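You operate a simulated robot arm through the tools that you are given. There is no shell and no other tool. Be economical: measure what you need, move in short steps, check, and stop when the job is done.

The job below is to be done with a simulated two-armed robot. You get a single attempt, and the scene is never put back.

## Task
Shut the left locker door. Then put the pad on the shelf under the drying table. Then take the blue pad from the top of the drying table and leave it on the yellow plate there. The order counts. Set down upright: pad.

Only the result counts: the job must be done as asked and must still hold three seconds after the hand-in. Knocking over, shifting, dropping, spilling or breaking anything else fails it.

## Robot
Two 6-joint arms with three-finger grippers on one trunk, on a base that drives. Base frame: it is fixed to the floor where the robot stands at the start and does not move with it; the origin is under the middle of the robot, x ahead of it, y to its left, z up. Lengths are in m, angles in degrees, forces in N, time in s.
The left shoulder is at the start at [0.021, 0.17, 1.521], the right one opposite. With the tool pointing down near the work surface each hand reaches from about 0.28 to 0.54 m from the robot's upright axis, wherever it stands, measured 20 degrees to its own side. Places, roughly: blue pad [11, -5, 0.75]; left locker door [10.8, 0.2, 1]; pad [11.25, -4.75, 0.75]; plate [11, -4.75, 0.75]; shelf under the drying table [11, -4.8, 0.3]. Payload 2.2 kg a hand.
The tool frame of a hand sits at the grasp point between the pads (the TCP): z along the fingers, y along the line on which they close. The tips reach 0.025 m beyond it. The gripper opens to 0.104 m. The gripper's body begins 0.074 m behind the TCP.
Orientation is told as [roll, pitch, yaw] about the base's x, y, z axes, in that order, counted from this pose: with the fingers straight down and closing along the base's y, the tool's x points along the base's -x, its y along +y and its z along -z.

## Interface
- The arms move only by the tool send_rows. It takes "left_commands", "right_commands" or both (then of equal length, played together; a hand with none holds still); each is a list of rows, each an object (a shift or turn left out is 0, a gripper value left out holds the last) with "travel": the shift along the tool's x, y, z in m, a list of three; "angular": the turn, a rotation vector about the tool's x, y, z in degrees, a list of three; "fingers": the gripper command, from -1 (fully open) to 1 (shut), values between in proportion. In form: [{"travel": [dx, dy, dz], "angular": [wx, wy, wz], "fingers": fingers}, ...]. A call has 1 to 20 rows; each row is the pose to reach, as a shift and turn from the pose commanded when the call began, along the tool's axes at that moment. Rows are played at 5 a second. More than 0.05 m and 8.6 degrees between two rows, or a gripper value outside its range, and nothing of the call is played. Where a pose cannot be reached the arm comes as near as it can. A force on the tool above 40 N (or 10 N above the force at the start of the call, whichever is more), or a blocked arm, ends the call early, and 0.2 s more pass. Each finger halts on what it meets, pressing with about 22 N; the grip force reading is that of the motor and also rises with nothing between the fingers. The clock runs only during rows and for 0.2 s after the last one: add rows that repeat a pose to give the fingers time. It gives the time, the measured TCP pose, the force on the tool (base axes), the opening and the grip force at its end, in the units of the frame above (readings bear some noise), with the torque about the TCP (base axes, N m) and any sound that the robot's microphone picked up, and new pictures: "pictures" is both (left out), scene, wrist or none (wrist: the cameras of the hands that moved).
- Cameras (640 x 400 px; columns grow to the right, rows downward): "scene" is now at [0.1644, 0.0155, 1.4397]; the picture's right is [0.16, -0.99, 0.00], its down [-0.33, -0.06, -0.94] and it looks along [0.93, 0.16, -0.34] (base axes); focal length 248 px, centre (320, 200). "left" rides on the left gripper at [0.082, -0.003, -0.104] in its tool frame; the picture's right is [0.04, 1.00, 0.00], its down [-0.75, 0.03, -0.66] and it looks along [-0.66, 0.03, 0.75] (tool axes); focal length 256 px, centre (320, 200). "right" rides on the right gripper at [0.082, 0.003, -0.104] in its tool frame; the picture's right is [-0.04, 1.00, 0.00], its down [-0.75, -0.03, -0.66] and it looks along [-0.66, -0.03, 0.75] (tool axes); focal length 256 px, centre (320, 200). There is no depth. A picture from a camera that has moved, and an enlarged one, comes with that camera's place and axes in the base frame and with its lens.
- slide_trunk(by): slides the trunk up (or, below 0, down) by that many m; the arms and the scene camera ride with it, the base frame stays. It gives what a move gives, with no picture.
- base_move(legs): drives the robot by 1 to 6 legs, each [ahead, left, turn to the left] in m, m and degrees, along the robot's own axes; the way and the turn of a leg run together, so that a leg with both is an arc; at most 1.5 m and 180 degrees a leg. The arms and the cameras ride along, it lands a little off, and it stops where it bumps. It gives what a move gives, and a new picture of the scene camera.
- pan_tilt(pan, tilt): turns the head with the scene camera to pan (to the left, within 60 degrees either way) and tilt (down, from -29 to 69), counted from straight ahead of the robot. It gives what a move gives, and a new picture of the scene camera.
- enlarge(camera, box): a new picture of the part [left, top, right, bottom] of that camera's present view, enlarged. No time passes.
- sign_off(): hands the job in; it is judged then, once.

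Go step by step. Nothing tells you exact positions but the pictures and the camera data: compare them with the known pose of the tool, close in by small moves and look again before you grip or let go. The budget is 165 turns and 260 pictures, counting those below and the enlarged ones. Unless the task says otherwise, let go and move clear before handing in, and close with one line.

The tools are called as name(argument=value, ...) on one line, values as JSON. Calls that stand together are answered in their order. send_rows: Moves the arms, as the interface text tells. Its arguments: {"type":"object","properties":{"left_commands":{"type":"array"},"right_commands":{"type":"array"},"pictures":{"type":"string","enum":["both","scene","wrist","none"]}},"required":[]} The other tools are called the same way: slide_trunk (by) slides the trunk up or down; base_move (legs) drives the base; pan_tilt (pan, tilt) turns the head that bears the scene camera; enlarge (camera, box) takes an enlarged picture of a part of a camera's view; sign_off () hands the job in.

At the start:

```text
time_s: 0.0
left_tool_pos: [0.5744, 0.3057, 1.172]
left_ee_rot: [0.1, 0.1, 0.0]
left_force: [0.8, -0.6, 0.4]
left_moment: [-0.02, 0.0, 0.01]
left_gripper_width: 0.1041
left_grasp_force: 0.0
right_tool_pos: [0.4898, -0.1895, 1.1135]
right_ee_rot: [0.0, 0.0, 0.0]
right_force: [0.1, -0.2, 0.7]
right_moment: [0.0, 0.03, 0.0]
right_gripper_width: 0.1041
right_grasp_force: 0.0
trunk travel left (down, up): [-0.713, 0.029]
robot x, y, heading: [0.0005, 0.0043, -0.1]
head pan, tilt: [9.5, 19.6]
```

scene: 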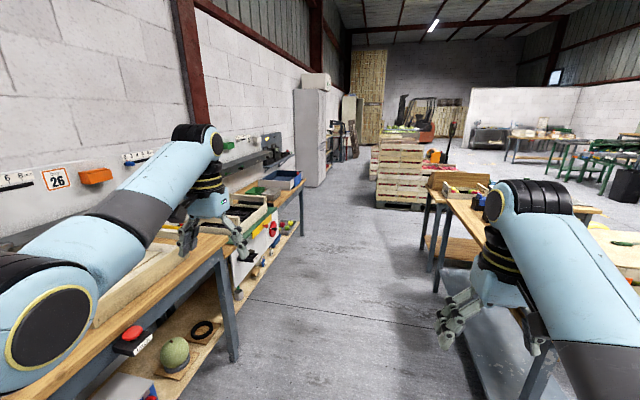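
right: 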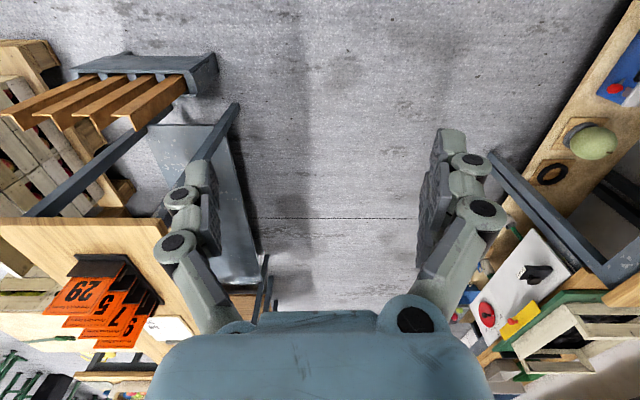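
left: 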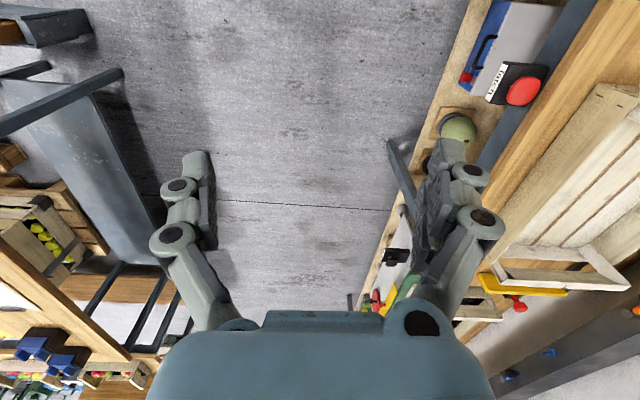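

I see a corridor between benches; the locker should be about 10 m ahead. I enlarge the view there before driving.

enlarge(camera="scene", box=[280, 60, 480, 210])

pan_tilt(pan=0, tilt=30)

```text
2.67 times, centred on (380, 135) of scene
camera zoom: at [0.1644, 0.0155, 1.4397], right [0.16, -0.99, 0.0], down [-0.33, -0.06, -0.94], along [0.93, 0.16, -0.34], focal length 661 px, centre (160, 373)
```

zoom: 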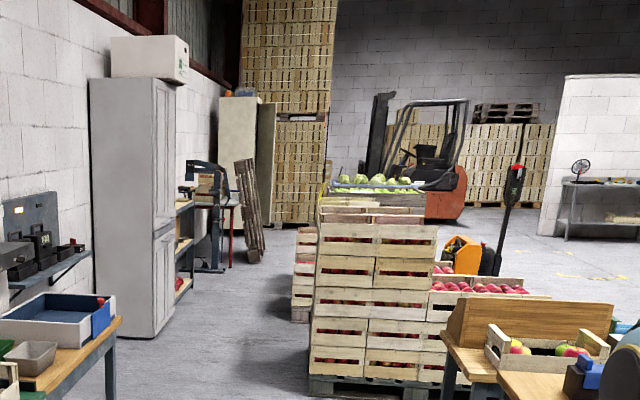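

```text
time_s: 0.7
left_tool_pos: [0.5739, 0.3056, 1.1723]
left_ee_rot: [0.0, -0.1, 0.0]
left_force: [-1.1, 0.0, 0.0]
left_moment: [-0.03, -0.02, 0.0]
left_gripper_width: 0.1038
left_grasp_force: 0.1
right_tool_pos: [0.4894, -0.1899, 1.1149]
right_ee_rot: [0.0, 0.0, 0.0]
right_force: [0.2, -0.6, -0.1]
right_moment: [0.01, -0.02, 0.02]
right_gripper_width: 0.1039
right_grasp_force: 0.1
trunk travel left (down, up): [-0.713, 0.029]
robot x, y, heading: [-0.0006, -0.0007, -0.1]
head pan, tilt: [0.0, 30.0]
camera scene: at [0.163, 0.0003, 1.4229], right [0.0, -1.0, 0.0], down [-0.5, 0.0, -0.87], along [0.87, 0.0, -0.5], focal length 248 px, centre (320, 200)
```

scene: 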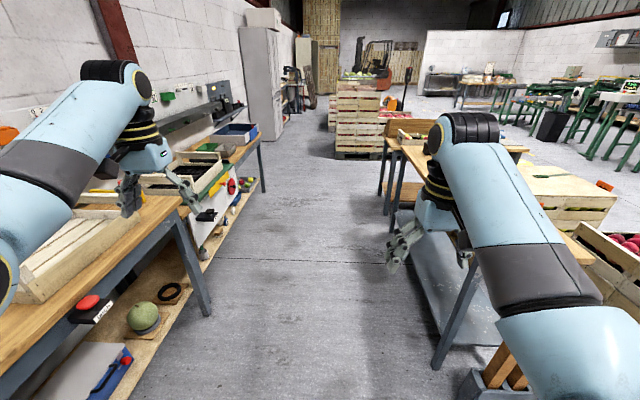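

A beige locker with an open door stands beyond the white cabinet. The passage narrows at the crates, so I drive straight first and then look again.

base_move(legs=[[1.3, 0.03, 0], [1.0, 0.02, 0]])

pan_tilt(pan=0, tilt=35)

```text
time_s: 11.9
left_tool_pos: [2.8485, 0.3322, 1.1716]
left_ee_rot: [0.0, 0.0, -1.0]
left_force: [-0.7, 0.1, 0.1]
left_moment: [0.01, -0.02, 0.0]
left_gripper_width: 0.1039
left_grasp_force: 0.2
right_tool_pos: [2.7554, -0.1602, 1.114]
right_ee_rot: [-0.1, 0.0, -1.0]
right_force: [0.5, 0.4, 1.2]
right_moment: [-0.02, 0.06, 0.0]
right_gripper_width: 0.1041
right_grasp_force: 0.0
trunk travel left (down, up): [-0.713, 0.029]
robot x, y, heading: [2.2691, 0.037, -0.9]
head pan, tilt: [0.0, 30.0]
camera scene: at [2.4332, 0.0346, 1.4229], right [-0.02, -1.0, 0.0], down [-0.5, 0.01, -0.87], along [0.87, -0.02, -0.5], focal length 248 px, centre (320, 200)
```

scene: 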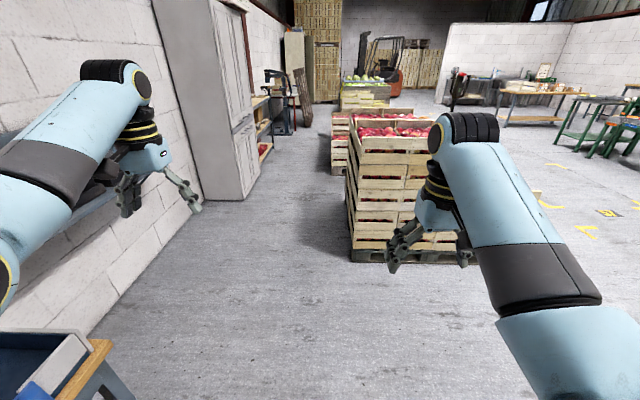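

```text
time_s: 12.6
left_tool_pos: [2.8492, 0.3336, 1.1728]
left_ee_rot: [-0.1, 0.1, -1.1]
left_force: [0.0, -0.5, -0.2]
left_moment: [0.03, -0.03, 0.01]
left_gripper_width: 0.104
left_grasp_force: 0.1
right_tool_pos: [2.7552, -0.1607, 1.1142]
right_ee_rot: [0.0, 0.0, -1.0]
right_force: [-0.4, -0.2, -0.5]
right_moment: [0.0, 0.02, -0.04]
right_gripper_width: 0.1042
right_grasp_force: 0.0
trunk travel left (down, up): [-0.713, 0.029]
robot x, y, heading: [2.2706, 0.0369, -1.2]
head pan, tilt: [0.0, 35.0]
camera scene: at [2.4308, 0.0346, 1.4151], right [-0.02, -1.0, 0.0], down [-0.57, 0.01, -0.82], along [0.82, -0.01, -0.57], focal length 248 px, centre (320, 200)
```

scene: 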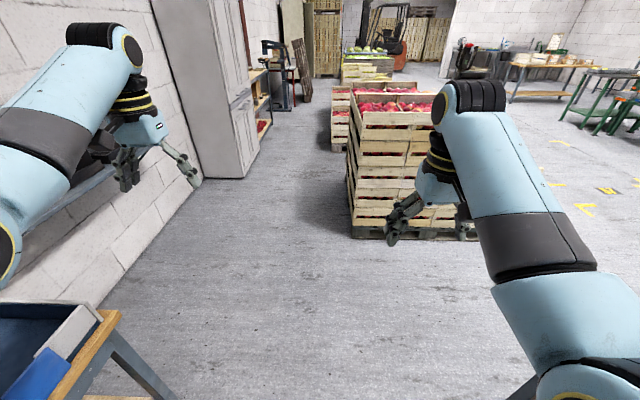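

The passage between crates (y≈-0.25) and cabinet (y≈0.84) is centred near y≈0.28. I shift left and go through.

base_move(legs=[[0.55, 0.07, 1.2], [0.5, 0.16, 0], [1.5, 0, 0]])

```text
time_s: 25.6
left_tool_pos: [5.4114, 0.6372, 1.1712]
left_ee_rot: [0.0, 0.0, 1.0]
left_force: [-0.2, -0.1, 0.5]
left_moment: [-0.01, 0.03, 0.03]
left_gripper_width: 0.1039
left_grasp_force: 0.1
right_tool_pos: [5.3344, 0.1405, 1.1141]
right_ee_rot: [0.0, -0.1, 1.0]
right_force: [0.8, -0.1, -0.6]
right_moment: [0.02, 0.02, 0.0]
right_gripper_width: 0.1038
right_grasp_force: 0.1
trunk travel left (down, up): [-0.713, 0.029]
robot x, y, heading: [4.8442, 0.3221, 0.9]
head pan, tilt: [0.0, 35.0]
camera scene: at [5.0025, 0.324, 1.4151], right [0.02, -1.0, 0.0], down [-0.57, -0.01, -0.82], along [0.82, 0.01, -0.57], focal length 248 px, centre (320, 200)
```

scene: 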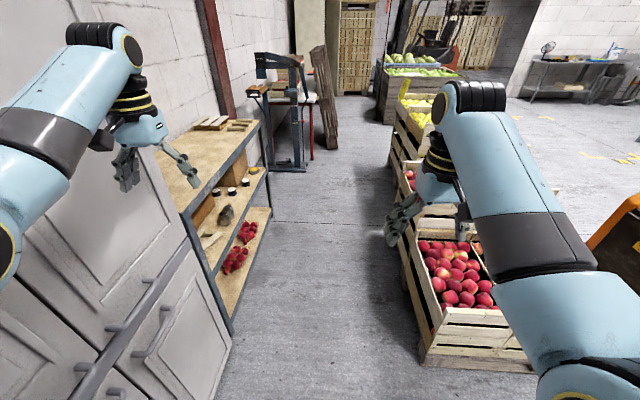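

The way is clear along y≈0.3; I continue ahead and straighten.

base_move(legs=[[1.5, -0.04, -0.9]])

pan_tilt(pan=0, tilt=25)

```text
refused: leg 1 is longer than a leg can be; nothing moved
```

```text
time_s: 26.3
left_tool_pos: [5.4109, 0.6365, 1.1716]
left_ee_rot: [0.0, 0.0, 1.1]
left_force: [-0.9, -0.7, -0.2]
left_moment: [0.01, -0.02, 0.01]
left_gripper_width: 0.1039
left_grasp_force: 0.1
right_tool_pos: [5.3341, 0.1398, 1.1142]
right_ee_rot: [0.0, 0.0, 1.1]
right_force: [0.7, 1.4, -0.2]
right_moment: [0.03, 0.01, 0.02]
right_gripper_width: 0.104
right_grasp_force: 0.0
trunk travel left (down, up): [-0.713, 0.029]
robot x, y, heading: [4.8386, 0.3206, 1.0]
head pan, tilt: [0.0, 25.0]
camera scene: at [5.0064, 0.3241, 1.4308], right [0.02, -1.0, 0.0], down [-0.42, -0.01, -0.91], along [0.91, 0.02, -0.42], focal length 248 px, centre (320, 200)
```

scene: 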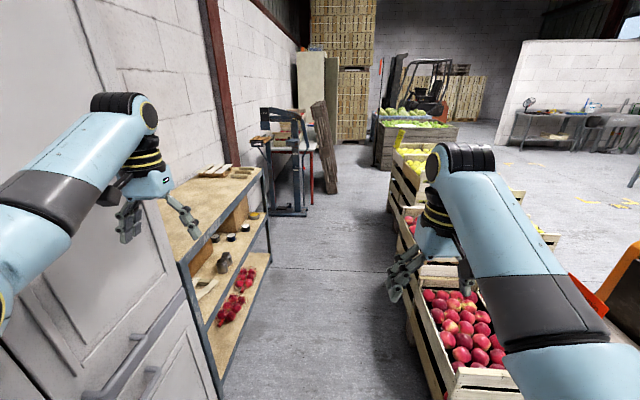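

base_move(legs=[[1.45, -0.04, -1.0]])

```text
time_s: 33.6
left_tool_pos: [6.8833, 0.5984, 1.1728]
left_ee_rot: [0.0, 0.0, 0.0]
left_force: [0.5, -0.4, 0.9]
left_moment: [-0.01, -0.01, 0.02]
left_gripper_width: 0.104
left_grasp_force: 0.0
right_tool_pos: [6.7968, 0.1031, 1.1145]
right_ee_rot: [0.1, 0.0, 0.0]
right_force: [-0.7, -0.2, -0.7]
right_moment: [0.02, 0.03, -0.01]
right_gripper_width: 0.1038
right_grasp_force: 0.1
trunk travel left (down, up): [-0.713, 0.029]
robot x, y, heading: [6.3049, 0.2931, 0.2]
head pan, tilt: [0.0, 25.0]
camera scene: at [6.4729, 0.2937, 1.4308], right [0.0, -1.0, 0.0], down [-0.42, 0.0, -0.91], along [0.91, 0.0, -0.42], focal length 248 px, centre (320, 200)
```

scene: 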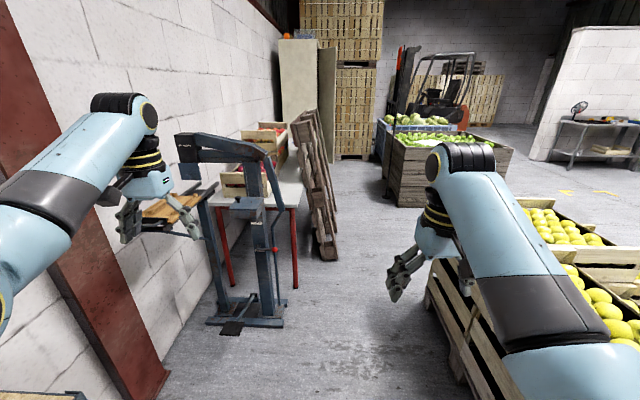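

The leaning pallet on the left narrows the way. I check the clearance and the robot's own base footprint.

pan_tilt(pan=-30, tilt=50)

pan_tilt(pan=0, tilt=69)

```text
time_s: 34.5
left_tool_pos: [6.8817, 0.599, 1.1714]
left_ee_rot: [0.0, 0.0, 0.1]
left_force: [0.1, -0.7, 0.6]
left_moment: [0.04, 0.0, 0.0]
left_gripper_width: 0.1042
left_grasp_force: 0.0
right_tool_pos: [6.7971, 0.1047, 1.1148]
right_ee_rot: [0.0, 0.0, 0.1]
right_force: [-0.2, 0.0, -0.5]
right_moment: [0.0, 0.01, 0.0]
right_gripper_width: 0.1041
right_grasp_force: 0.2
trunk travel left (down, up): [-0.713, 0.029]
robot x, y, heading: [6.3064, 0.2938, 0.2]
head pan, tilt: [-30.0, 50.0]
camera scene: at [6.4473, 0.2553, 1.3934], right [-0.5, -0.87, 0.0], down [-0.66, 0.38, -0.64], along [0.56, -0.32, -0.77], focal length 248 px, centre (320, 200)
```

scene: 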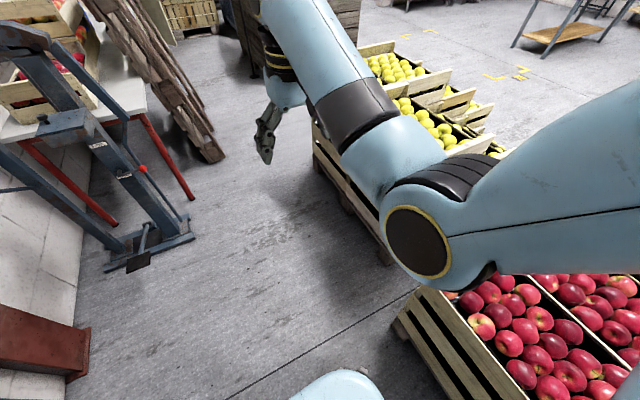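

```text
time_s: 35.5
left_tool_pos: [6.8825, 0.5991, 1.1737]
left_ee_rot: [0.0, -0.1, -0.1]
left_force: [0.9, 0.1, -0.1]
left_moment: [0.03, -0.01, -0.01]
left_gripper_width: 0.1041
left_grasp_force: 0.1
right_tool_pos: [6.7967, 0.1045, 1.1144]
right_ee_rot: [0.0, -0.1, 0.0]
right_force: [0.9, 0.4, 0.3]
right_moment: [0.01, -0.02, 0.03]
right_gripper_width: 0.1042
right_grasp_force: 0.1
trunk travel left (down, up): [-0.713, 0.029]
robot x, y, heading: [6.3088, 0.2917, 0.1]
head pan, tilt: [0.0, 68.8]
camera scene: at [6.4365, 0.2937, 1.3715], right [0.0, -1.0, 0.0], down [-0.93, 0.0, -0.36], along [0.36, 0.0, -0.93], focal length 248 px, centre (320, 200)
```

scene: 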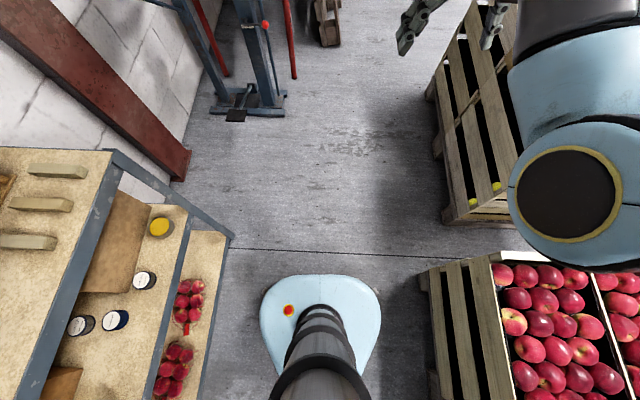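

The base is only about 0.5 m wide, so there is room. I go around the leaning pallet at y≈-0.15 to -0.25.

base_move(legs=[[0.5, -0.03, 0], [1.1, -0.45, 0]])

pan_tilt(pan=0, tilt=30)

```text
time_s: 44.0
left_tool_pos: [8.4738, 0.1507, 1.1726]
left_ee_rot: [0.0, 0.0, 1.4]
left_force: [0.0, 0.6, 0.4]
left_moment: [-0.01, 0.01, -0.02]
left_gripper_width: 0.104
left_grasp_force: 0.1
right_tool_pos: [8.4007, -0.346, 1.1152]
right_ee_rot: [0.0, 0.0, 1.5]
right_force: [0.4, 0.0, 0.5]
right_moment: [-0.01, 0.0, 0.01]
right_gripper_width: 0.1038
right_grasp_force: 0.0
trunk travel left (down, up): [-0.713, 0.029]
robot x, y, heading: [7.9067, -0.1694, 1.4]
head pan, tilt: [0.0, 68.8]
camera scene: at [8.0365, -0.1661, 1.3714], right [0.03, -1.0, 0.0], down [-0.93, -0.02, -0.36], along [0.36, 0.01, -0.93], focal length 248 px, centre (320, 200)
```

scene: 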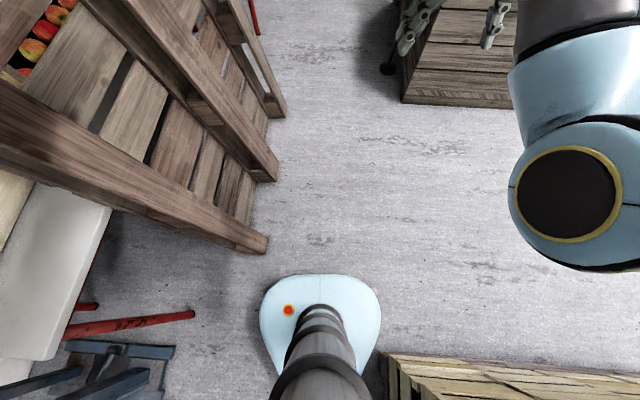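

```text
time_s: 45.1
left_tool_pos: [8.4736, 0.1511, 1.1723]
left_ee_rot: [0.1, 0.0, 1.5]
left_force: [0.3, -0.8, -0.4]
left_moment: [0.02, 0.01, -0.02]
left_gripper_width: 0.1043
left_grasp_force: 0.2
right_tool_pos: [8.4015, -0.3461, 1.1142]
right_ee_rot: [0.1, 0.0, 1.6]
right_force: [0.5, -0.4, -0.4]
right_moment: [0.01, 0.0, -0.01]
right_gripper_width: 0.1043
right_grasp_force: 0.0
trunk travel left (down, up): [-0.713, 0.029]
robot x, y, heading: [7.9085, -0.1704, 1.4]
head pan, tilt: [0.0, 30.0]
camera scene: at [8.0709, -0.1652, 1.4228], right [0.03, -1.0, 0.0], down [-0.5, -0.01, -0.87], along [0.87, 0.02, -0.5], focal length 248 px, centre (320, 200)
```

scene: 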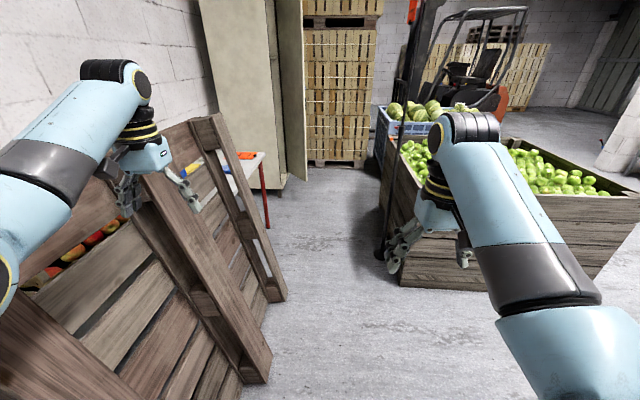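

The locker's open door stands toward -y, near x≈10.9. I proceed past the pallet for a closer view.

base_move(legs=[[0.7, -0.14, -1.4], [0.7, 0, 0]])

pan_tilt(pan=15, tilt=20)

```text
time_s: 52.4
left_tool_pos: [9.8871, 0.0076, 1.1722]
left_ee_rot: [-0.1, 0.0, -0.4]
left_force: [-0.4, 0.0, -0.2]
left_moment: [-0.03, -0.01, -0.03]
left_gripper_width: 0.104
left_grasp_force: 0.0
right_tool_pos: [9.7982, -0.4862, 1.1136]
right_ee_rot: [0.0, 0.0, -0.4]
right_force: [0.0, 0.3, -0.7]
right_moment: [-0.02, 0.02, 0.01]
right_gripper_width: 0.1043
right_grasp_force: 0.1
trunk travel left (down, up): [-0.713, 0.029]
robot x, y, heading: [9.3123, -0.2946, -0.2]
head pan, tilt: [0.0, 30.0]
camera scene: at [9.4741, -0.2948, 1.4229], right [-0.01, -1.0, 0.0], down [-0.5, 0.0, -0.87], along [0.87, -0.01, -0.5], focal length 248 px, centre (320, 200)
```

scene: 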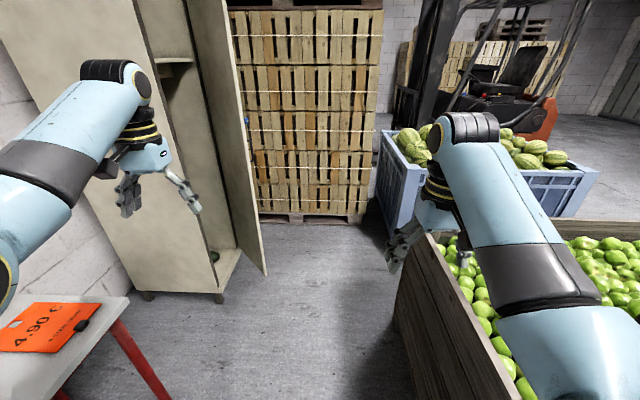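

```text
time_s: 53.2
left_tool_pos: [9.887, 0.0091, 1.1721]
left_ee_rot: [0.1, -0.1, -0.5]
left_force: [0.4, 0.2, 0.4]
left_moment: [0.03, 0.01, -0.01]
left_gripper_width: 0.104
left_grasp_force: 0.1
right_tool_pos: [9.7999, -0.4856, 1.1146]
right_ee_rot: [0.0, 0.0, -0.4]
right_force: [0.0, -0.1, -0.8]
right_moment: [0.0, 0.02, 0.01]
right_gripper_width: 0.1043
right_grasp_force: 0.1
trunk travel left (down, up): [-0.713, 0.029]
robot x, y, heading: [9.3127, -0.293, -0.4]
head pan, tilt: [15.0, 20.0]
camera scene: at [9.4734, -0.2708, 1.4389], right [0.25, -0.97, 0.0], down [-0.33, -0.09, -0.94], along [0.91, 0.24, -0.34], focal length 248 px, centre (320, 200)
```

scene: 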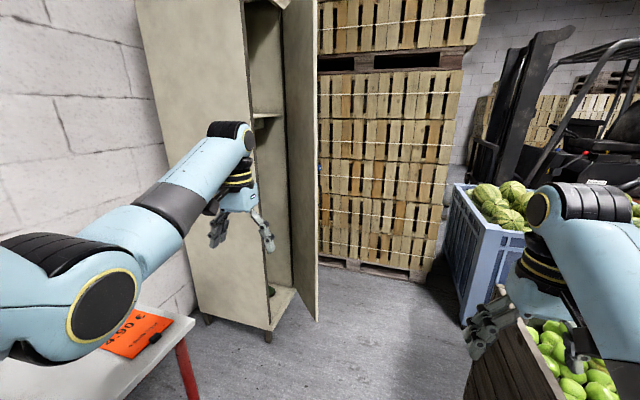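

The locker door hinges on the far side at about (10.98, 0.34), with its free edge near (10.75, 0.07), about 45° open. I will tuck the left hand inward, drive past the free edge, and push the outer face toward +y.

send_rows(left_commands=[{"travel": [0, -0.05, 0], "fingers": 1}, {"travel": [0, -0.1, 0]}, {"travel": [0, -0.13, 0]}, {"travel": [0, -0.13, 0]}], pictures="none")

base_move(legs=[[0.6, -0.03, 0.4]])

```text
time_s: 54.2
left_tool_pos: [9.8858, -0.1214, 1.1736]
left_ee_rot: [0.1, 0.0, -0.4]
left_force: [0.2, 1.4, -0.3]
left_moment: [-0.03, 0.01, 0.0]
left_gripper_width: 0.0001
left_grasp_force: 21.8
right_tool_pos: [9.7996, -0.4869, 1.1149]
right_ee_rot: [0.0, 0.0, -0.4]
right_force: [0.5, -0.5, -0.3]
right_moment: [-0.03, -0.01, -0.02]
right_gripper_width: 0.104
right_grasp_force: 0.1
trunk travel left (down, up): [-0.713, 0.029]
robot x, y, heading: [9.3123, -0.2969, -0.6]
head pan, tilt: [15.0, 20.0]
```

```text
time_s: 57.5
left_tool_pos: [10.4824, -0.1685, 1.1748]
left_ee_rot: [0.0, 0.0, -1.2]
left_force: [-0.2, -0.3, -0.3]
left_moment: [0.0, 0.03, -0.01]
left_gripper_width: 0.0
left_grasp_force: 22.0
right_tool_pos: [10.3883, -0.5329, 1.1141]
right_ee_rot: [0.0, 0.1, -1.3]
right_force: [1.1, -0.3, 0.3]
right_moment: [0.02, 0.01, 0.01]
right_gripper_width: 0.104
right_grasp_force: 0.2
trunk travel left (down, up): [-0.713, 0.029]
robot x, y, heading: [9.904, -0.3344, -1.2]
head pan, tilt: [15.0, 20.0]
camera scene: at [10.0667, -0.3123, 1.4389], right [0.24, -0.97, 0.0], down [-0.33, -0.08, -0.94], along [0.91, 0.22, -0.34], focal length 248 px, centre (320, 200)
```

scene: 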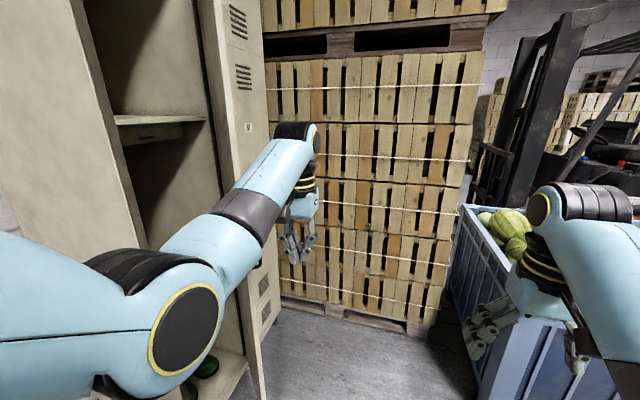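

I need to understand what faces the camera; I enlarge the door area.

enlarge(camera="scene", box=[80, 0, 320, 150])

pan_tilt(pan=25, tilt=45)

```text
2.67 times, centred on (200, 75) of scene
camera zoom: at [10.0667, -0.3123, 1.4389], right [0.24, -0.97, 0.0], down [-0.33, -0.08, -0.94], along [0.91, 0.22, -0.34], focal length 661 px, centre (640, 533)
```

zoom: 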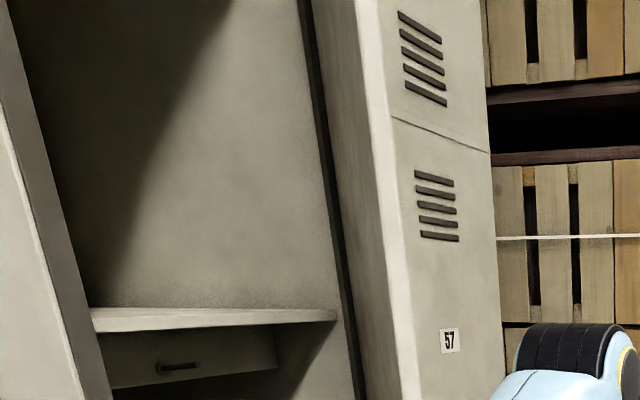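

```text
time_s: 58.4
left_tool_pos: [10.4799, -0.1686, 1.1748]
left_ee_rot: [0.0, -0.1, -1.2]
left_force: [-0.2, 0.7, -0.4]
left_moment: [0.0, 0.0, -0.02]
left_gripper_width: 0.0
left_grasp_force: 22.1
right_tool_pos: [10.3865, -0.5326, 1.1133]
right_ee_rot: [0.0, 0.0, -1.3]
right_force: [-0.4, 0.7, 0.5]
right_moment: [0.02, -0.03, 0.0]
right_gripper_width: 0.104
right_grasp_force: 0.0
trunk travel left (down, up): [-0.713, 0.029]
robot x, y, heading: [9.9063, -0.3309, -1.4]
head pan, tilt: [25.0, 45.0]
camera scene: at [10.0502, -0.3016, 1.4004], right [0.4, -0.92, 0.0], down [-0.65, -0.28, -0.71], along [0.65, 0.28, -0.71], focal length 248 px, centre (320, 200)
```

scene: 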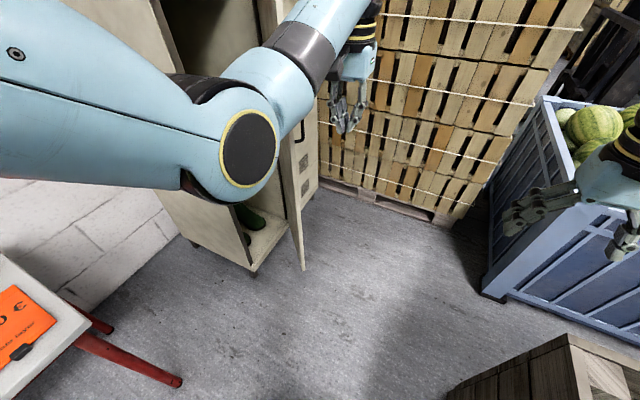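

The left door hinges at the locker's middle, and its outer face looks toward +x/-y. I bring the hand to x≈10.77, in front of that face, and tilt the fingers toward +y.

base_move(legs=[[0.28, 0.0, 1.4], [0, 0.08, 0]])

send_rows(left_commands=[{"angular": [-8, 0, 0]}, {"angular": [-16, 0, 0]}, {"angular": [-24, 0, 0]}, {"angular": [-32, 0, 0]}, {"angular": [-40, 0, 0]}, {"angular": [-45, 0, 0]}, {"angular": [-45, 0, 0]}])

```text
time_s: 61.0
left_tool_pos: [10.7602, -0.0776, 1.1733]
left_ee_rot: [-0.1, 0.1, -0.1]
left_force: [0.7, 0.7, 0.1]
left_moment: [-0.06, -0.01, 0.02]
left_gripper_width: 0.0002
left_grasp_force: 22.3
right_tool_pos: [10.6748, -0.4429, 1.1146]
right_ee_rot: [-0.1, 0.1, 0.0]
right_force: [0.3, 1.5, -0.2]
right_moment: [-0.05, 0.0, 0.01]
right_gripper_width: 0.1039
right_grasp_force: 0.0
trunk travel left (down, up): [-0.713, 0.029]
robot x, y, heading: [10.1871, -0.2541, -0.1]
head pan, tilt: [25.0, 45.0]
camera scene: at [10.3329, -0.219, 1.4002], right [0.42, -0.91, 0.0], down [-0.64, -0.3, -0.71], along [0.64, 0.3, -0.71], focal length 248 px, centre (320, 200)
```

scene: 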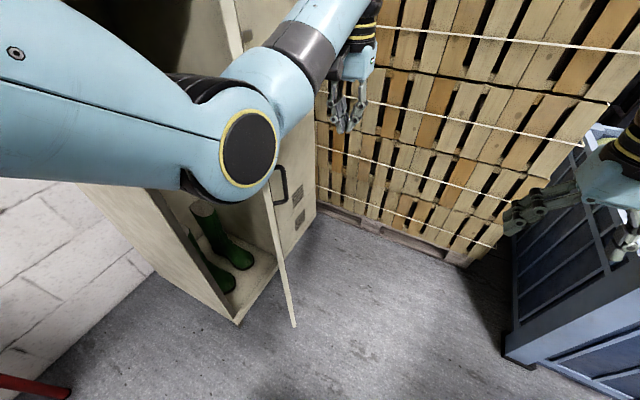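

```text
time_s: 62.9
left_tool_pos: [10.7624, -0.0313, 1.1726]
left_ee_rot: [48.2, -0.2, 3.0]
left_force: [-0.7, 0.0, 0.5]
left_moment: [-0.02, -0.01, -0.01]
left_gripper_width: 0.0
left_grasp_force: 22.3
right_tool_pos: [10.6755, -0.4442, 1.1148]
right_ee_rot: [0.2, 0.1, 0.0]
right_force: [-0.2, 0.0, -0.3]
right_moment: [0.01, -0.01, -0.01]
right_gripper_width: 0.1042
right_grasp_force: 0.0
trunk travel left (down, up): [-0.713, 0.029]
robot x, y, heading: [10.1875, -0.2564, -0.3]
head pan, tilt: [25.0, 45.0]
stopped in row 7 (left hand): the arm was blocked; the commanded pose is now the measured one
camera scene: at [10.3324, -0.2205, 1.4003], right [0.42, -0.91, 0.0], down [-0.64, -0.3, -0.71], along [0.64, 0.3, -0.71], focal length 248 px, centre (320, 200)
camera left: at [10.6853, -0.1158, 1.2385], right [-0.08, 0.66, 0.74], down [0.78, -0.43, 0.46], along [0.63, 0.61, -0.48], focal length 256 px, centre (320, 200)
```

scene: 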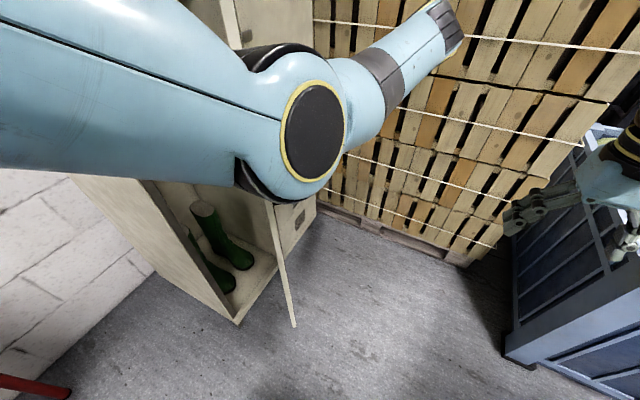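
left: 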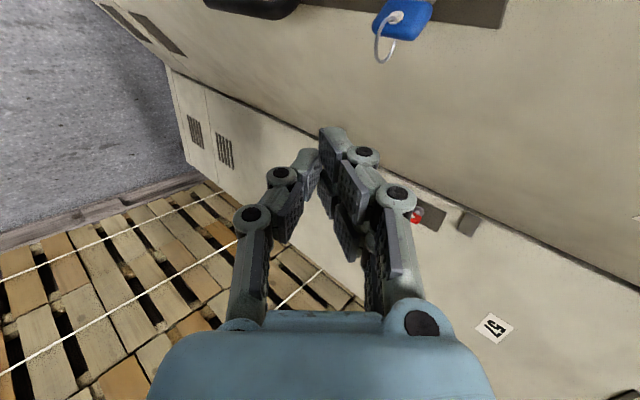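

The outer face of the left door, with key and handle near its free edge at z≈1.1–1.19, is visible in the wrist view. I raise the hand clear of the key and then push toward +y.

send_rows(left_commands=[{"travel": [-0.01, 0.026, -0.024]}, {"travel": [-0.03, 0.055, -0.049]}, {"travel": [-0.03, 0.055, -0.049]}], pictures="wrist")

```text
time_s: 63.6
left_tool_pos: [10.7906, -0.0354, 1.2488]
left_ee_rot: [47.8, -0.1, 2.8]
left_force: [-0.5, -0.3, 0.3]
left_moment: [-0.03, 0.0, 0.04]
left_gripper_width: 0.0
left_grasp_force: 22.1
right_tool_pos: [10.6743, -0.4439, 1.1137]
right_ee_rot: [0.0, 0.0, 0.0]
right_force: [-0.1, 1.0, 0.0]
right_moment: [0.02, 0.01, -0.02]
right_gripper_width: 0.1038
right_grasp_force: 0.1
trunk travel left (down, up): [-0.713, 0.029]
robot x, y, heading: [10.1868, -0.2573, -0.0]
head pan, tilt: [25.0, 45.0]
camera left: at [10.7131, -0.1195, 1.3156], right [-0.07, 0.67, 0.74], down [0.78, -0.43, 0.46], along [0.63, 0.61, -0.49], focal length 256 px, centre (320, 200)
```

left: 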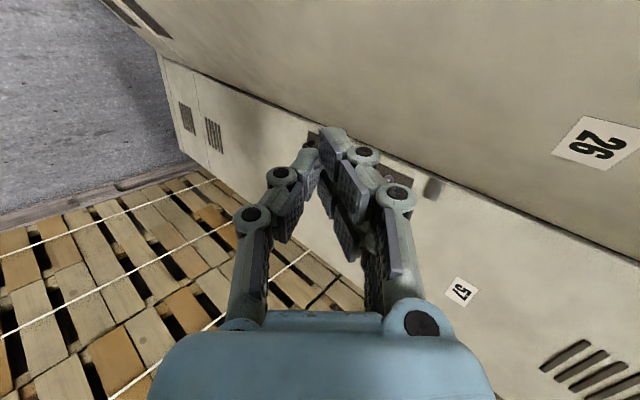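

Now I push along +y in steps.

send_rows(left_commands=[{"travel": [0, 0.02, 0.0223]}, {"travel": [0, 0.04, 0.0446]}, {"travel": [0, 0.06, 0.0669]}, {"travel": [0, 0.08, 0.0892]}, {"travel": [0, 0.1, 0.1115]}, {"travel": [0, 0.12, 0.134]}, {"travel": [0, 0.12, 0.134]}])

```text
time_s: 65.2
left_tool_pos: [10.7831, 0.1452, 1.2449]
left_ee_rot: [47.9, 0.1, 2.8]
left_force: [0.7, -0.5, -0.6]
left_moment: [0.01, 0.01, 0.01]
left_gripper_width: 0.0002
left_grasp_force: 22.1
right_tool_pos: [10.6745, -0.4439, 1.1142]
right_ee_rot: [-0.1, -0.1, 0.0]
right_force: [0.0, 0.1, 0.2]
right_moment: [0.01, -0.02, -0.01]
right_gripper_width: 0.1038
right_grasp_force: 0.0
trunk travel left (down, up): [-0.713, 0.029]
robot x, y, heading: [10.1836, -0.2528, -0.2]
head pan, tilt: [25.0, 45.0]
camera scene: at [10.3323, -0.2208, 1.4003], right [0.42, -0.91, 0.0], down [-0.64, -0.3, -0.71], along [0.64, 0.3, -0.71], focal length 248 px, centre (320, 200)
camera left: at [10.7052, 0.0616, 1.3117], right [-0.07, 0.67, 0.74], down [0.78, -0.43, 0.46], along [0.63, 0.61, -0.49], focal length 256 px, centre (320, 200)
```

scene: 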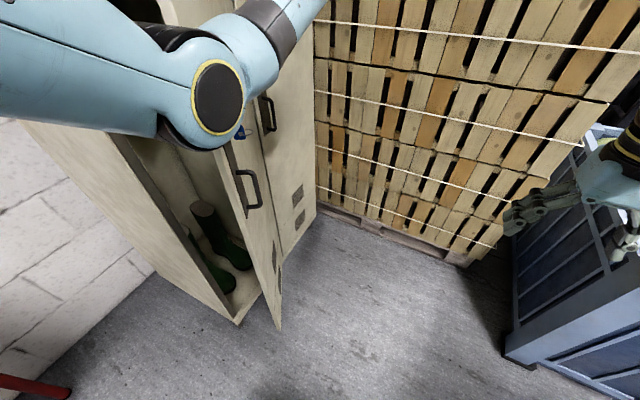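
left: 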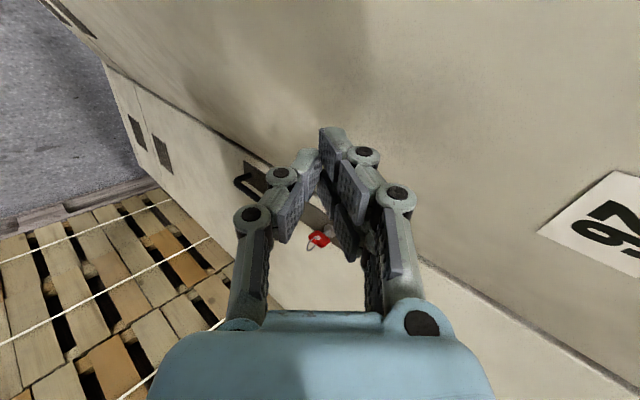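

The door is swinging shut. I shift the base left, which carries the push on.

base_move(legs=[[0.0, 0.1, 0]])

send_rows(left_commands=[{"travel": [0, 0.01, 0.011]}, {"travel": [0, 0.02, 0.0223]}, {"travel": [0, 0.03, 0.0334]}, {"travel": [0, 0.04, 0.0446]}, {"travel": [0, 0.05, 0.0557]}, {"travel": [0, 0.06, 0.0669]}, {"travel": [0, 0.06, 0.0669]}])

```text
time_s: 66.4
left_tool_pos: [10.7825, 0.248, 1.2446]
left_ee_rot: [47.8, -0.2, 2.9]
left_force: [0.6, 0.8, 0.2]
left_moment: [-0.05, 0.02, 0.04]
left_gripper_width: 0.0002
left_grasp_force: 22.5
right_tool_pos: [10.6762, -0.3437, 1.1148]
right_ee_rot: [0.0, 0.1, 0.0]
right_force: [0.1, 0.1, 0.2]
right_moment: [-0.04, 0.01, 0.0]
right_gripper_width: 0.104
right_grasp_force: 0.0
trunk travel left (down, up): [-0.713, 0.029]
robot x, y, heading: [10.1865, -0.1526, -0.0]
head pan, tilt: [25.0, 45.0]
camera scene: at [10.3322, -0.1189, 1.4002], right [0.42, -0.91, 0.0], down [-0.64, -0.3, -0.71], along [0.64, 0.3, -0.71], focal length 248 px, centre (320, 200)
```

scene: 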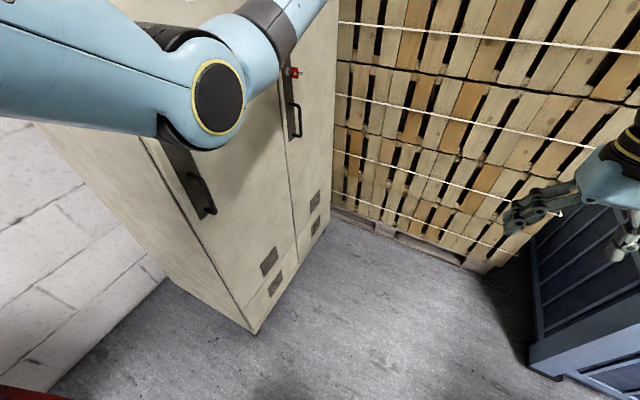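

```text
time_s: 67.3
left_tool_pos: [10.7805, 0.281, 1.2441]
left_ee_rot: [46.8, 0.2, 2.1]
left_force: [-2.2, -26.7, 6.4]
left_moment: [-0.07, -0.09, -0.52]
left_gripper_width: 0.0
left_grasp_force: 21.9
right_tool_pos: [10.6725, -0.3492, 1.1145]
right_ee_rot: [0.3, 0.0, -0.3]
right_force: [-0.2, 0.5, 1.0]
right_moment: [-0.06, -0.04, -0.02]
right_gripper_width: 0.1042
right_grasp_force: 0.2
trunk travel left (down, up): [-0.713, 0.029]
robot x, y, heading: [10.1834, -0.1528, -0.7]
head pan, tilt: [25.0, 45.0]
stopped in row 4 (left hand): the force on the tool passed its limit at 50 N (the readings are from after the stop); the commanded pose is now the measured one
camera scene: at [10.3298, -0.1247, 1.4008], right [0.42, -0.91, 0.0], down [-0.64, -0.29, -0.71], along [0.64, 0.3, -0.71], focal length 248 px, centre (320, 200)
camera left: at [10.7025, 0.1987, 1.3116], right [-0.06, 0.68, 0.73], down [0.77, -0.43, 0.47], along [0.63, 0.59, -0.5], focal length 256 px, centre (320, 200)
```

scene: 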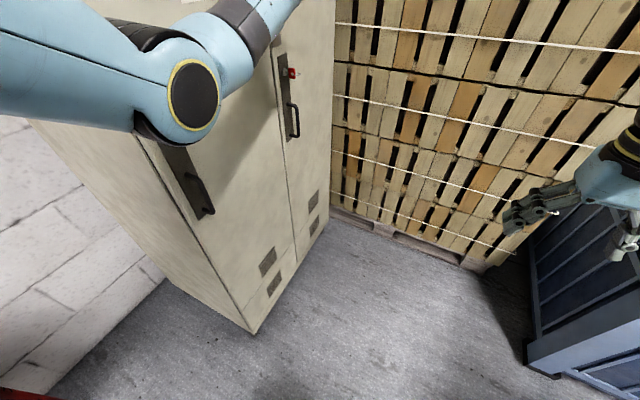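
left: 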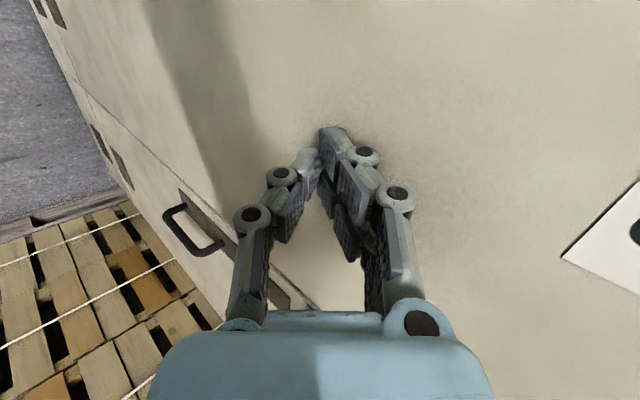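

The door looks flush and the push met a firm stop. I back the hand off.

send_rows(left_commands=[{"travel": [0, -0.02, -0.0223]}, {"travel": [0, -0.05, -0.0557]}, {"travel": [0, -0.08, -0.089]}, {"travel": [0, -0.11, -0.122]}, {"travel": [0, -0.14, -0.156]}, {"travel": [0, -0.16, -0.178]}, {"travel": [0, -0.16, -0.178]}], pictures="none")

base_move(legs=[[-0.05, -0.2, 0.7]])

pan_tilt(pan=35, tilt=30)

pan_tilt(pan=-50, tilt=25)

```text
time_s: 68.9
left_tool_pos: [10.7903, 0.0491, 1.2461]
left_ee_rot: [47.1, 0.3, 2.4]
left_force: [0.7, 0.2, -0.6]
left_moment: [-0.03, 0.0, 0.01]
left_gripper_width: 0.0
left_grasp_force: 22.3
right_tool_pos: [10.6739, -0.3465, 1.1141]
right_ee_rot: [0.1, 0.1, -0.1]
right_force: [-1.0, 0.6, -0.8]
right_moment: [-0.02, -0.02, -0.02]
right_gripper_width: 0.1042
right_grasp_force: 0.0
trunk travel left (down, up): [-0.713, 0.029]
robot x, y, heading: [10.1863, -0.1546, -0.1]
head pan, tilt: [25.0, 45.0]
```

```text
time_s: 70.5
left_tool_pos: [10.7403, -0.1445, 1.2455]
left_ee_rot: [47.1, 0.3, 2.9]
left_force: [0.4, -0.8, -0.7]
left_moment: [0.01, -0.01, -0.02]
left_gripper_width: 0.0
left_grasp_force: 21.5
right_tool_pos: [10.6279, -0.541, 1.1134]
right_ee_rot: [0.1, 0.0, 0.5]
right_force: [-0.4, 0.9, -0.5]
right_moment: [0.04, 0.01, -0.06]
right_gripper_width: 0.1039
right_grasp_force: 0.2
trunk travel left (down, up): [-0.713, 0.029]
robot x, y, heading: [10.1364, -0.3564, 0.4]
head pan, tilt: [25.0, 45.0]
camera scene: at [10.2833, -0.3206, 1.4003], right [0.43, -0.9, 0.0], down [-0.64, -0.3, -0.71], along [0.64, 0.3, -0.71], focal length 248 px, centre (320, 200)
```

scene: 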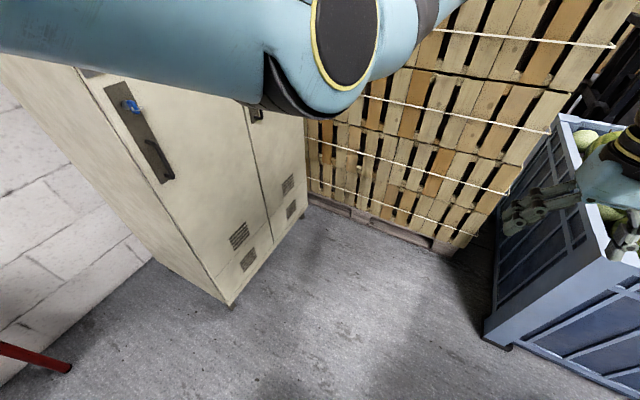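

```text
time_s: 71.3
left_tool_pos: [10.741, -0.1436, 1.2462]
left_ee_rot: [47.1, 0.4, 3.0]
left_force: [-0.3, 0.0, -1.1]
left_moment: [0.01, -0.01, 0.0]
left_gripper_width: 0.0002
left_grasp_force: 21.8
right_tool_pos: [10.6279, -0.54, 1.1147]
right_ee_rot: [-0.1, 0.1, 0.5]
right_force: [-0.2, 0.0, -0.1]
right_moment: [-0.03, 0.02, -0.02]
right_gripper_width: 0.104
right_grasp_force: 0.0
trunk travel left (down, up): [-0.713, 0.029]
robot x, y, heading: [10.1383, -0.3535, 0.4]
head pan, tilt: [35.0, 30.0]
camera scene: at [10.2837, -0.3025, 1.4228], right [0.58, -0.81, 0.0], down [-0.41, -0.29, -0.87], along [0.7, 0.5, -0.5], focal length 248 px, centre (320, 200)
```

scene: 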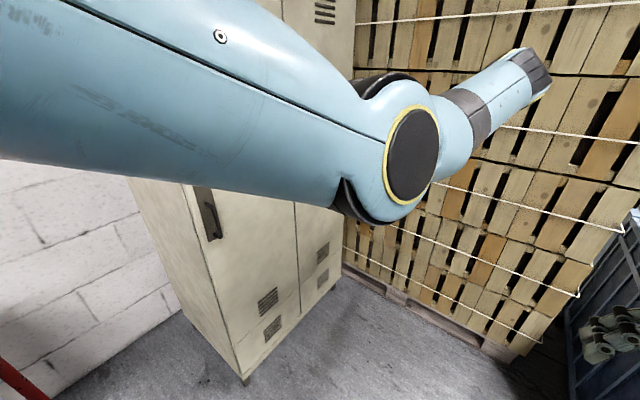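

```text
time_s: 72.9
left_tool_pos: [10.74, -0.1442, 1.2463]
left_ee_rot: [47.1, 0.3, 2.9]
left_force: [-0.3, -1.2, -0.1]
left_moment: [0.01, 0.0, 0.0]
left_gripper_width: 0.0001
left_grasp_force: 22.1
right_tool_pos: [10.6275, -0.5411, 1.1139]
right_ee_rot: [0.0, 0.1, 0.6]
right_force: [-0.2, 0.8, -0.8]
right_moment: [0.01, 0.01, -0.01]
right_gripper_width: 0.1039
right_grasp_force: 0.1
trunk travel left (down, up): [-0.713, 0.029]
robot x, y, heading: [10.1415, -0.3568, 0.3]
head pan, tilt: [-50.0, 25.0]
camera scene: at [10.27, -0.4251, 1.4309], right [-0.76, -0.65, 0.0], down [-0.28, 0.32, -0.91], along [0.59, -0.69, -0.42], focal length 248 px, centre (320, 200)
```

scene: 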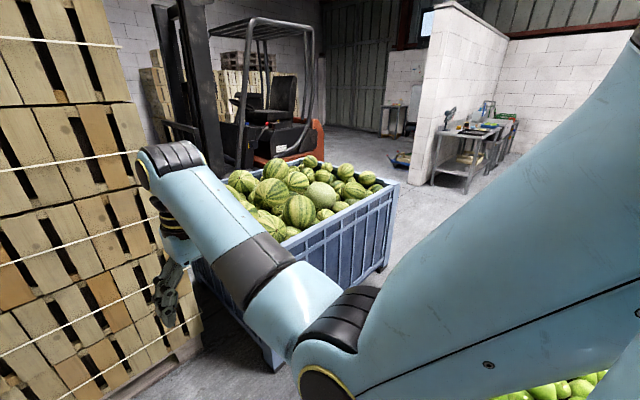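

The left door is shut flush with the right one. Next is the drying table, far to the right near y≈-4.8; I restore the left hand and back out to the gap near x≈8.6.

send_rows(left_commands=[{"angular": [8, 0, 0]}, {"angular": [16, 0, 0]}, {"angular": [24, 0, 0]}, {"angular": [32, 0, 0]}, {"angular": [40, 0, 0]}, {"angular": [47, 0, 0]}, {"angular": [47, 0, 0]}], pictures="none")

base_move(legs=[[-0.8, 0.05, 0], [-0.75, 0, 0]])

pan_tilt(pan=-60, tilt=35)

```text
time_s: 74.5
left_tool_pos: [10.751, -0.1465, 1.2391]
left_ee_rot: [0.0, 0.3, 3.1]
left_force: [0.4, 0.1, 0.5]
left_moment: [0.03, -0.01, -0.01]
left_gripper_width: 0.0
left_grasp_force: 22.1
left hand out of reach, approached as far as the arm can: row 4, 5, 6, 7
right_tool_pos: [10.627, -0.5409, 1.1137]
right_ee_rot: [0.1, 0.1, 0.5]
right_force: [-1.3, -0.3, 0.6]
right_moment: [-0.04, -0.02, 0.01]
right_gripper_width: 0.1041
right_grasp_force: 0.0
trunk travel left (down, up): [-0.713, 0.029]
robot x, y, heading: [10.139, -0.3543, 0.7]
head pan, tilt: [-50.0, 25.0]
```

```text
time_s: 82.4
left_tool_pos: [9.2272, -0.1112, 1.2386]
left_ee_rot: [0.1, 0.2, 1.6]
left_force: [0.2, -0.6, -0.5]
left_moment: [0.0, 0.0, 0.04]
left_gripper_width: 0.0001
left_grasp_force: 21.8
right_tool_pos: [9.0948, -0.5017, 1.1135]
right_ee_rot: [0.0, 0.0, -0.9]
right_force: [-0.2, 0.2, -0.7]
right_moment: [0.02, -0.01, -0.01]
right_gripper_width: 0.1039
right_grasp_force: 0.1
trunk travel left (down, up): [-0.713, 0.029]
robot x, y, heading: [8.6111, -0.3077, -1.1]
head pan, tilt: [-50.0, 25.0]
camera scene: at [8.74, -0.3777, 1.4309], right [-0.78, -0.63, 0.0], down [-0.27, 0.33, -0.91], along [0.57, -0.7, -0.42], focal length 248 px, centre (320, 200)
```

scene: 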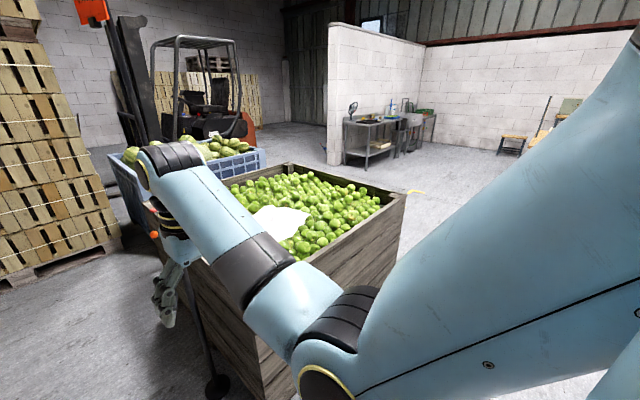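

```text
time_s: 83.1
left_tool_pos: [9.2277, -0.1103, 1.239]
left_ee_rot: [0.1, 0.4, 1.8]
left_force: [0.0, -0.9, 0.0]
left_moment: [0.0, -0.07, 0.02]
left_gripper_width: 0.0
left_grasp_force: 22.3
right_tool_pos: [9.0953, -0.5014, 1.1147]
right_ee_rot: [0.0, 0.0, -0.8]
right_force: [0.4, -0.3, -0.4]
right_moment: [0.0, -0.01, 0.0]
right_gripper_width: 0.1042
right_grasp_force: 0.1
trunk travel left (down, up): [-0.713, 0.029]
robot x, y, heading: [8.6141, -0.3039, -0.8]
head pan, tilt: [-60.0, 35.0]
camera scene: at [8.7248, -0.3831, 1.4152], right [-0.87, -0.49, 0.0], down [-0.28, 0.5, -0.82], along [0.4, -0.72, -0.57], focal length 248 px, centre (320, 200)
```

scene: 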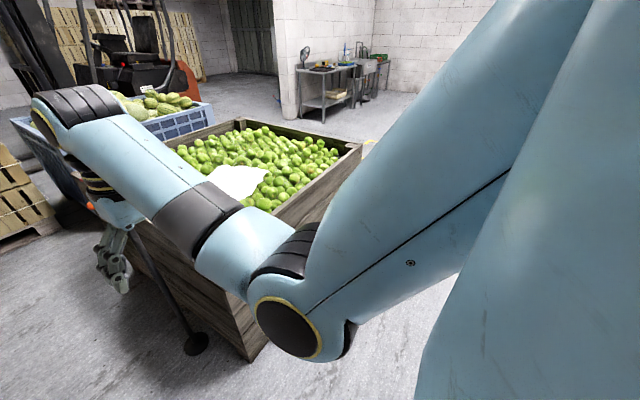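

The gap between the lemon crates and lime box is clear. I turn right in place to face the drying table side.

pan_tilt(pan=0, tilt=35)

base_move(legs=[[0, 0, -89]])

```text
time_s: 84.4
left_tool_pos: [9.2273, -0.1105, 1.2384]
left_ee_rot: [0.1, 0.3, 1.6]
left_force: [-0.9, 0.5, -0.3]
left_moment: [-0.04, -0.02, 0.0]
left_gripper_width: 0.0
left_grasp_force: 21.4
right_tool_pos: [9.0955, -0.5023, 1.1136]
right_ee_rot: [0.0, 0.1, -0.7]
right_force: [0.6, 0.2, 0.6]
right_moment: [0.01, -0.01, -0.01]
right_gripper_width: 0.1041
right_grasp_force: 0.0
trunk travel left (down, up): [-0.713, 0.029]
robot x, y, heading: [8.6121, -0.3038, -1.1]
head pan, tilt: [0.0, 35.0]
camera scene: at [8.77, -0.3076, 1.4151], right [-0.02, -1.0, 0.0], down [-0.57, 0.01, -0.82], along [0.82, -0.01, -0.57], focal length 248 px, centre (320, 200)
```

scene: 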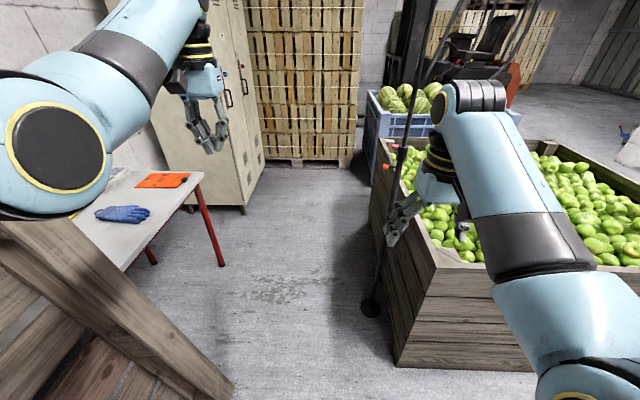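

```text
time_s: 88.6
left_tool_pos: [8.8028, -0.9236, 1.238]
left_ee_rot: [0.1, 0.3, -88.3]
left_force: [0.6, -1.1, 0.2]
left_moment: [0.01, 0.0, 0.0]
left_gripper_width: 0.0
left_grasp_force: 21.3
right_tool_pos: [8.4119, -0.7907, 1.1146]
right_ee_rot: [0.0, 0.1, -91.0]
right_force: [-0.5, -0.5, -0.4]
right_moment: [-0.03, -0.01, -0.02]
right_gripper_width: 0.1039
right_grasp_force: 0.1
trunk travel left (down, up): [-0.713, 0.029]
robot x, y, heading: [8.608, -0.3028, -90.8]
head pan, tilt: [0.0, 35.0]
camera scene: at [8.6087, -0.4639, 1.4151], right [-1.0, 0.02, 0.0], down [0.01, 0.57, -0.82], along [-0.01, -0.82, -0.57], focal length 248 px, centre (320, 200)
```

scene: 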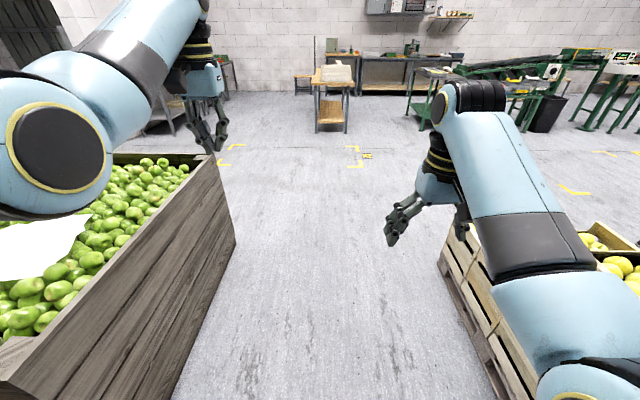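

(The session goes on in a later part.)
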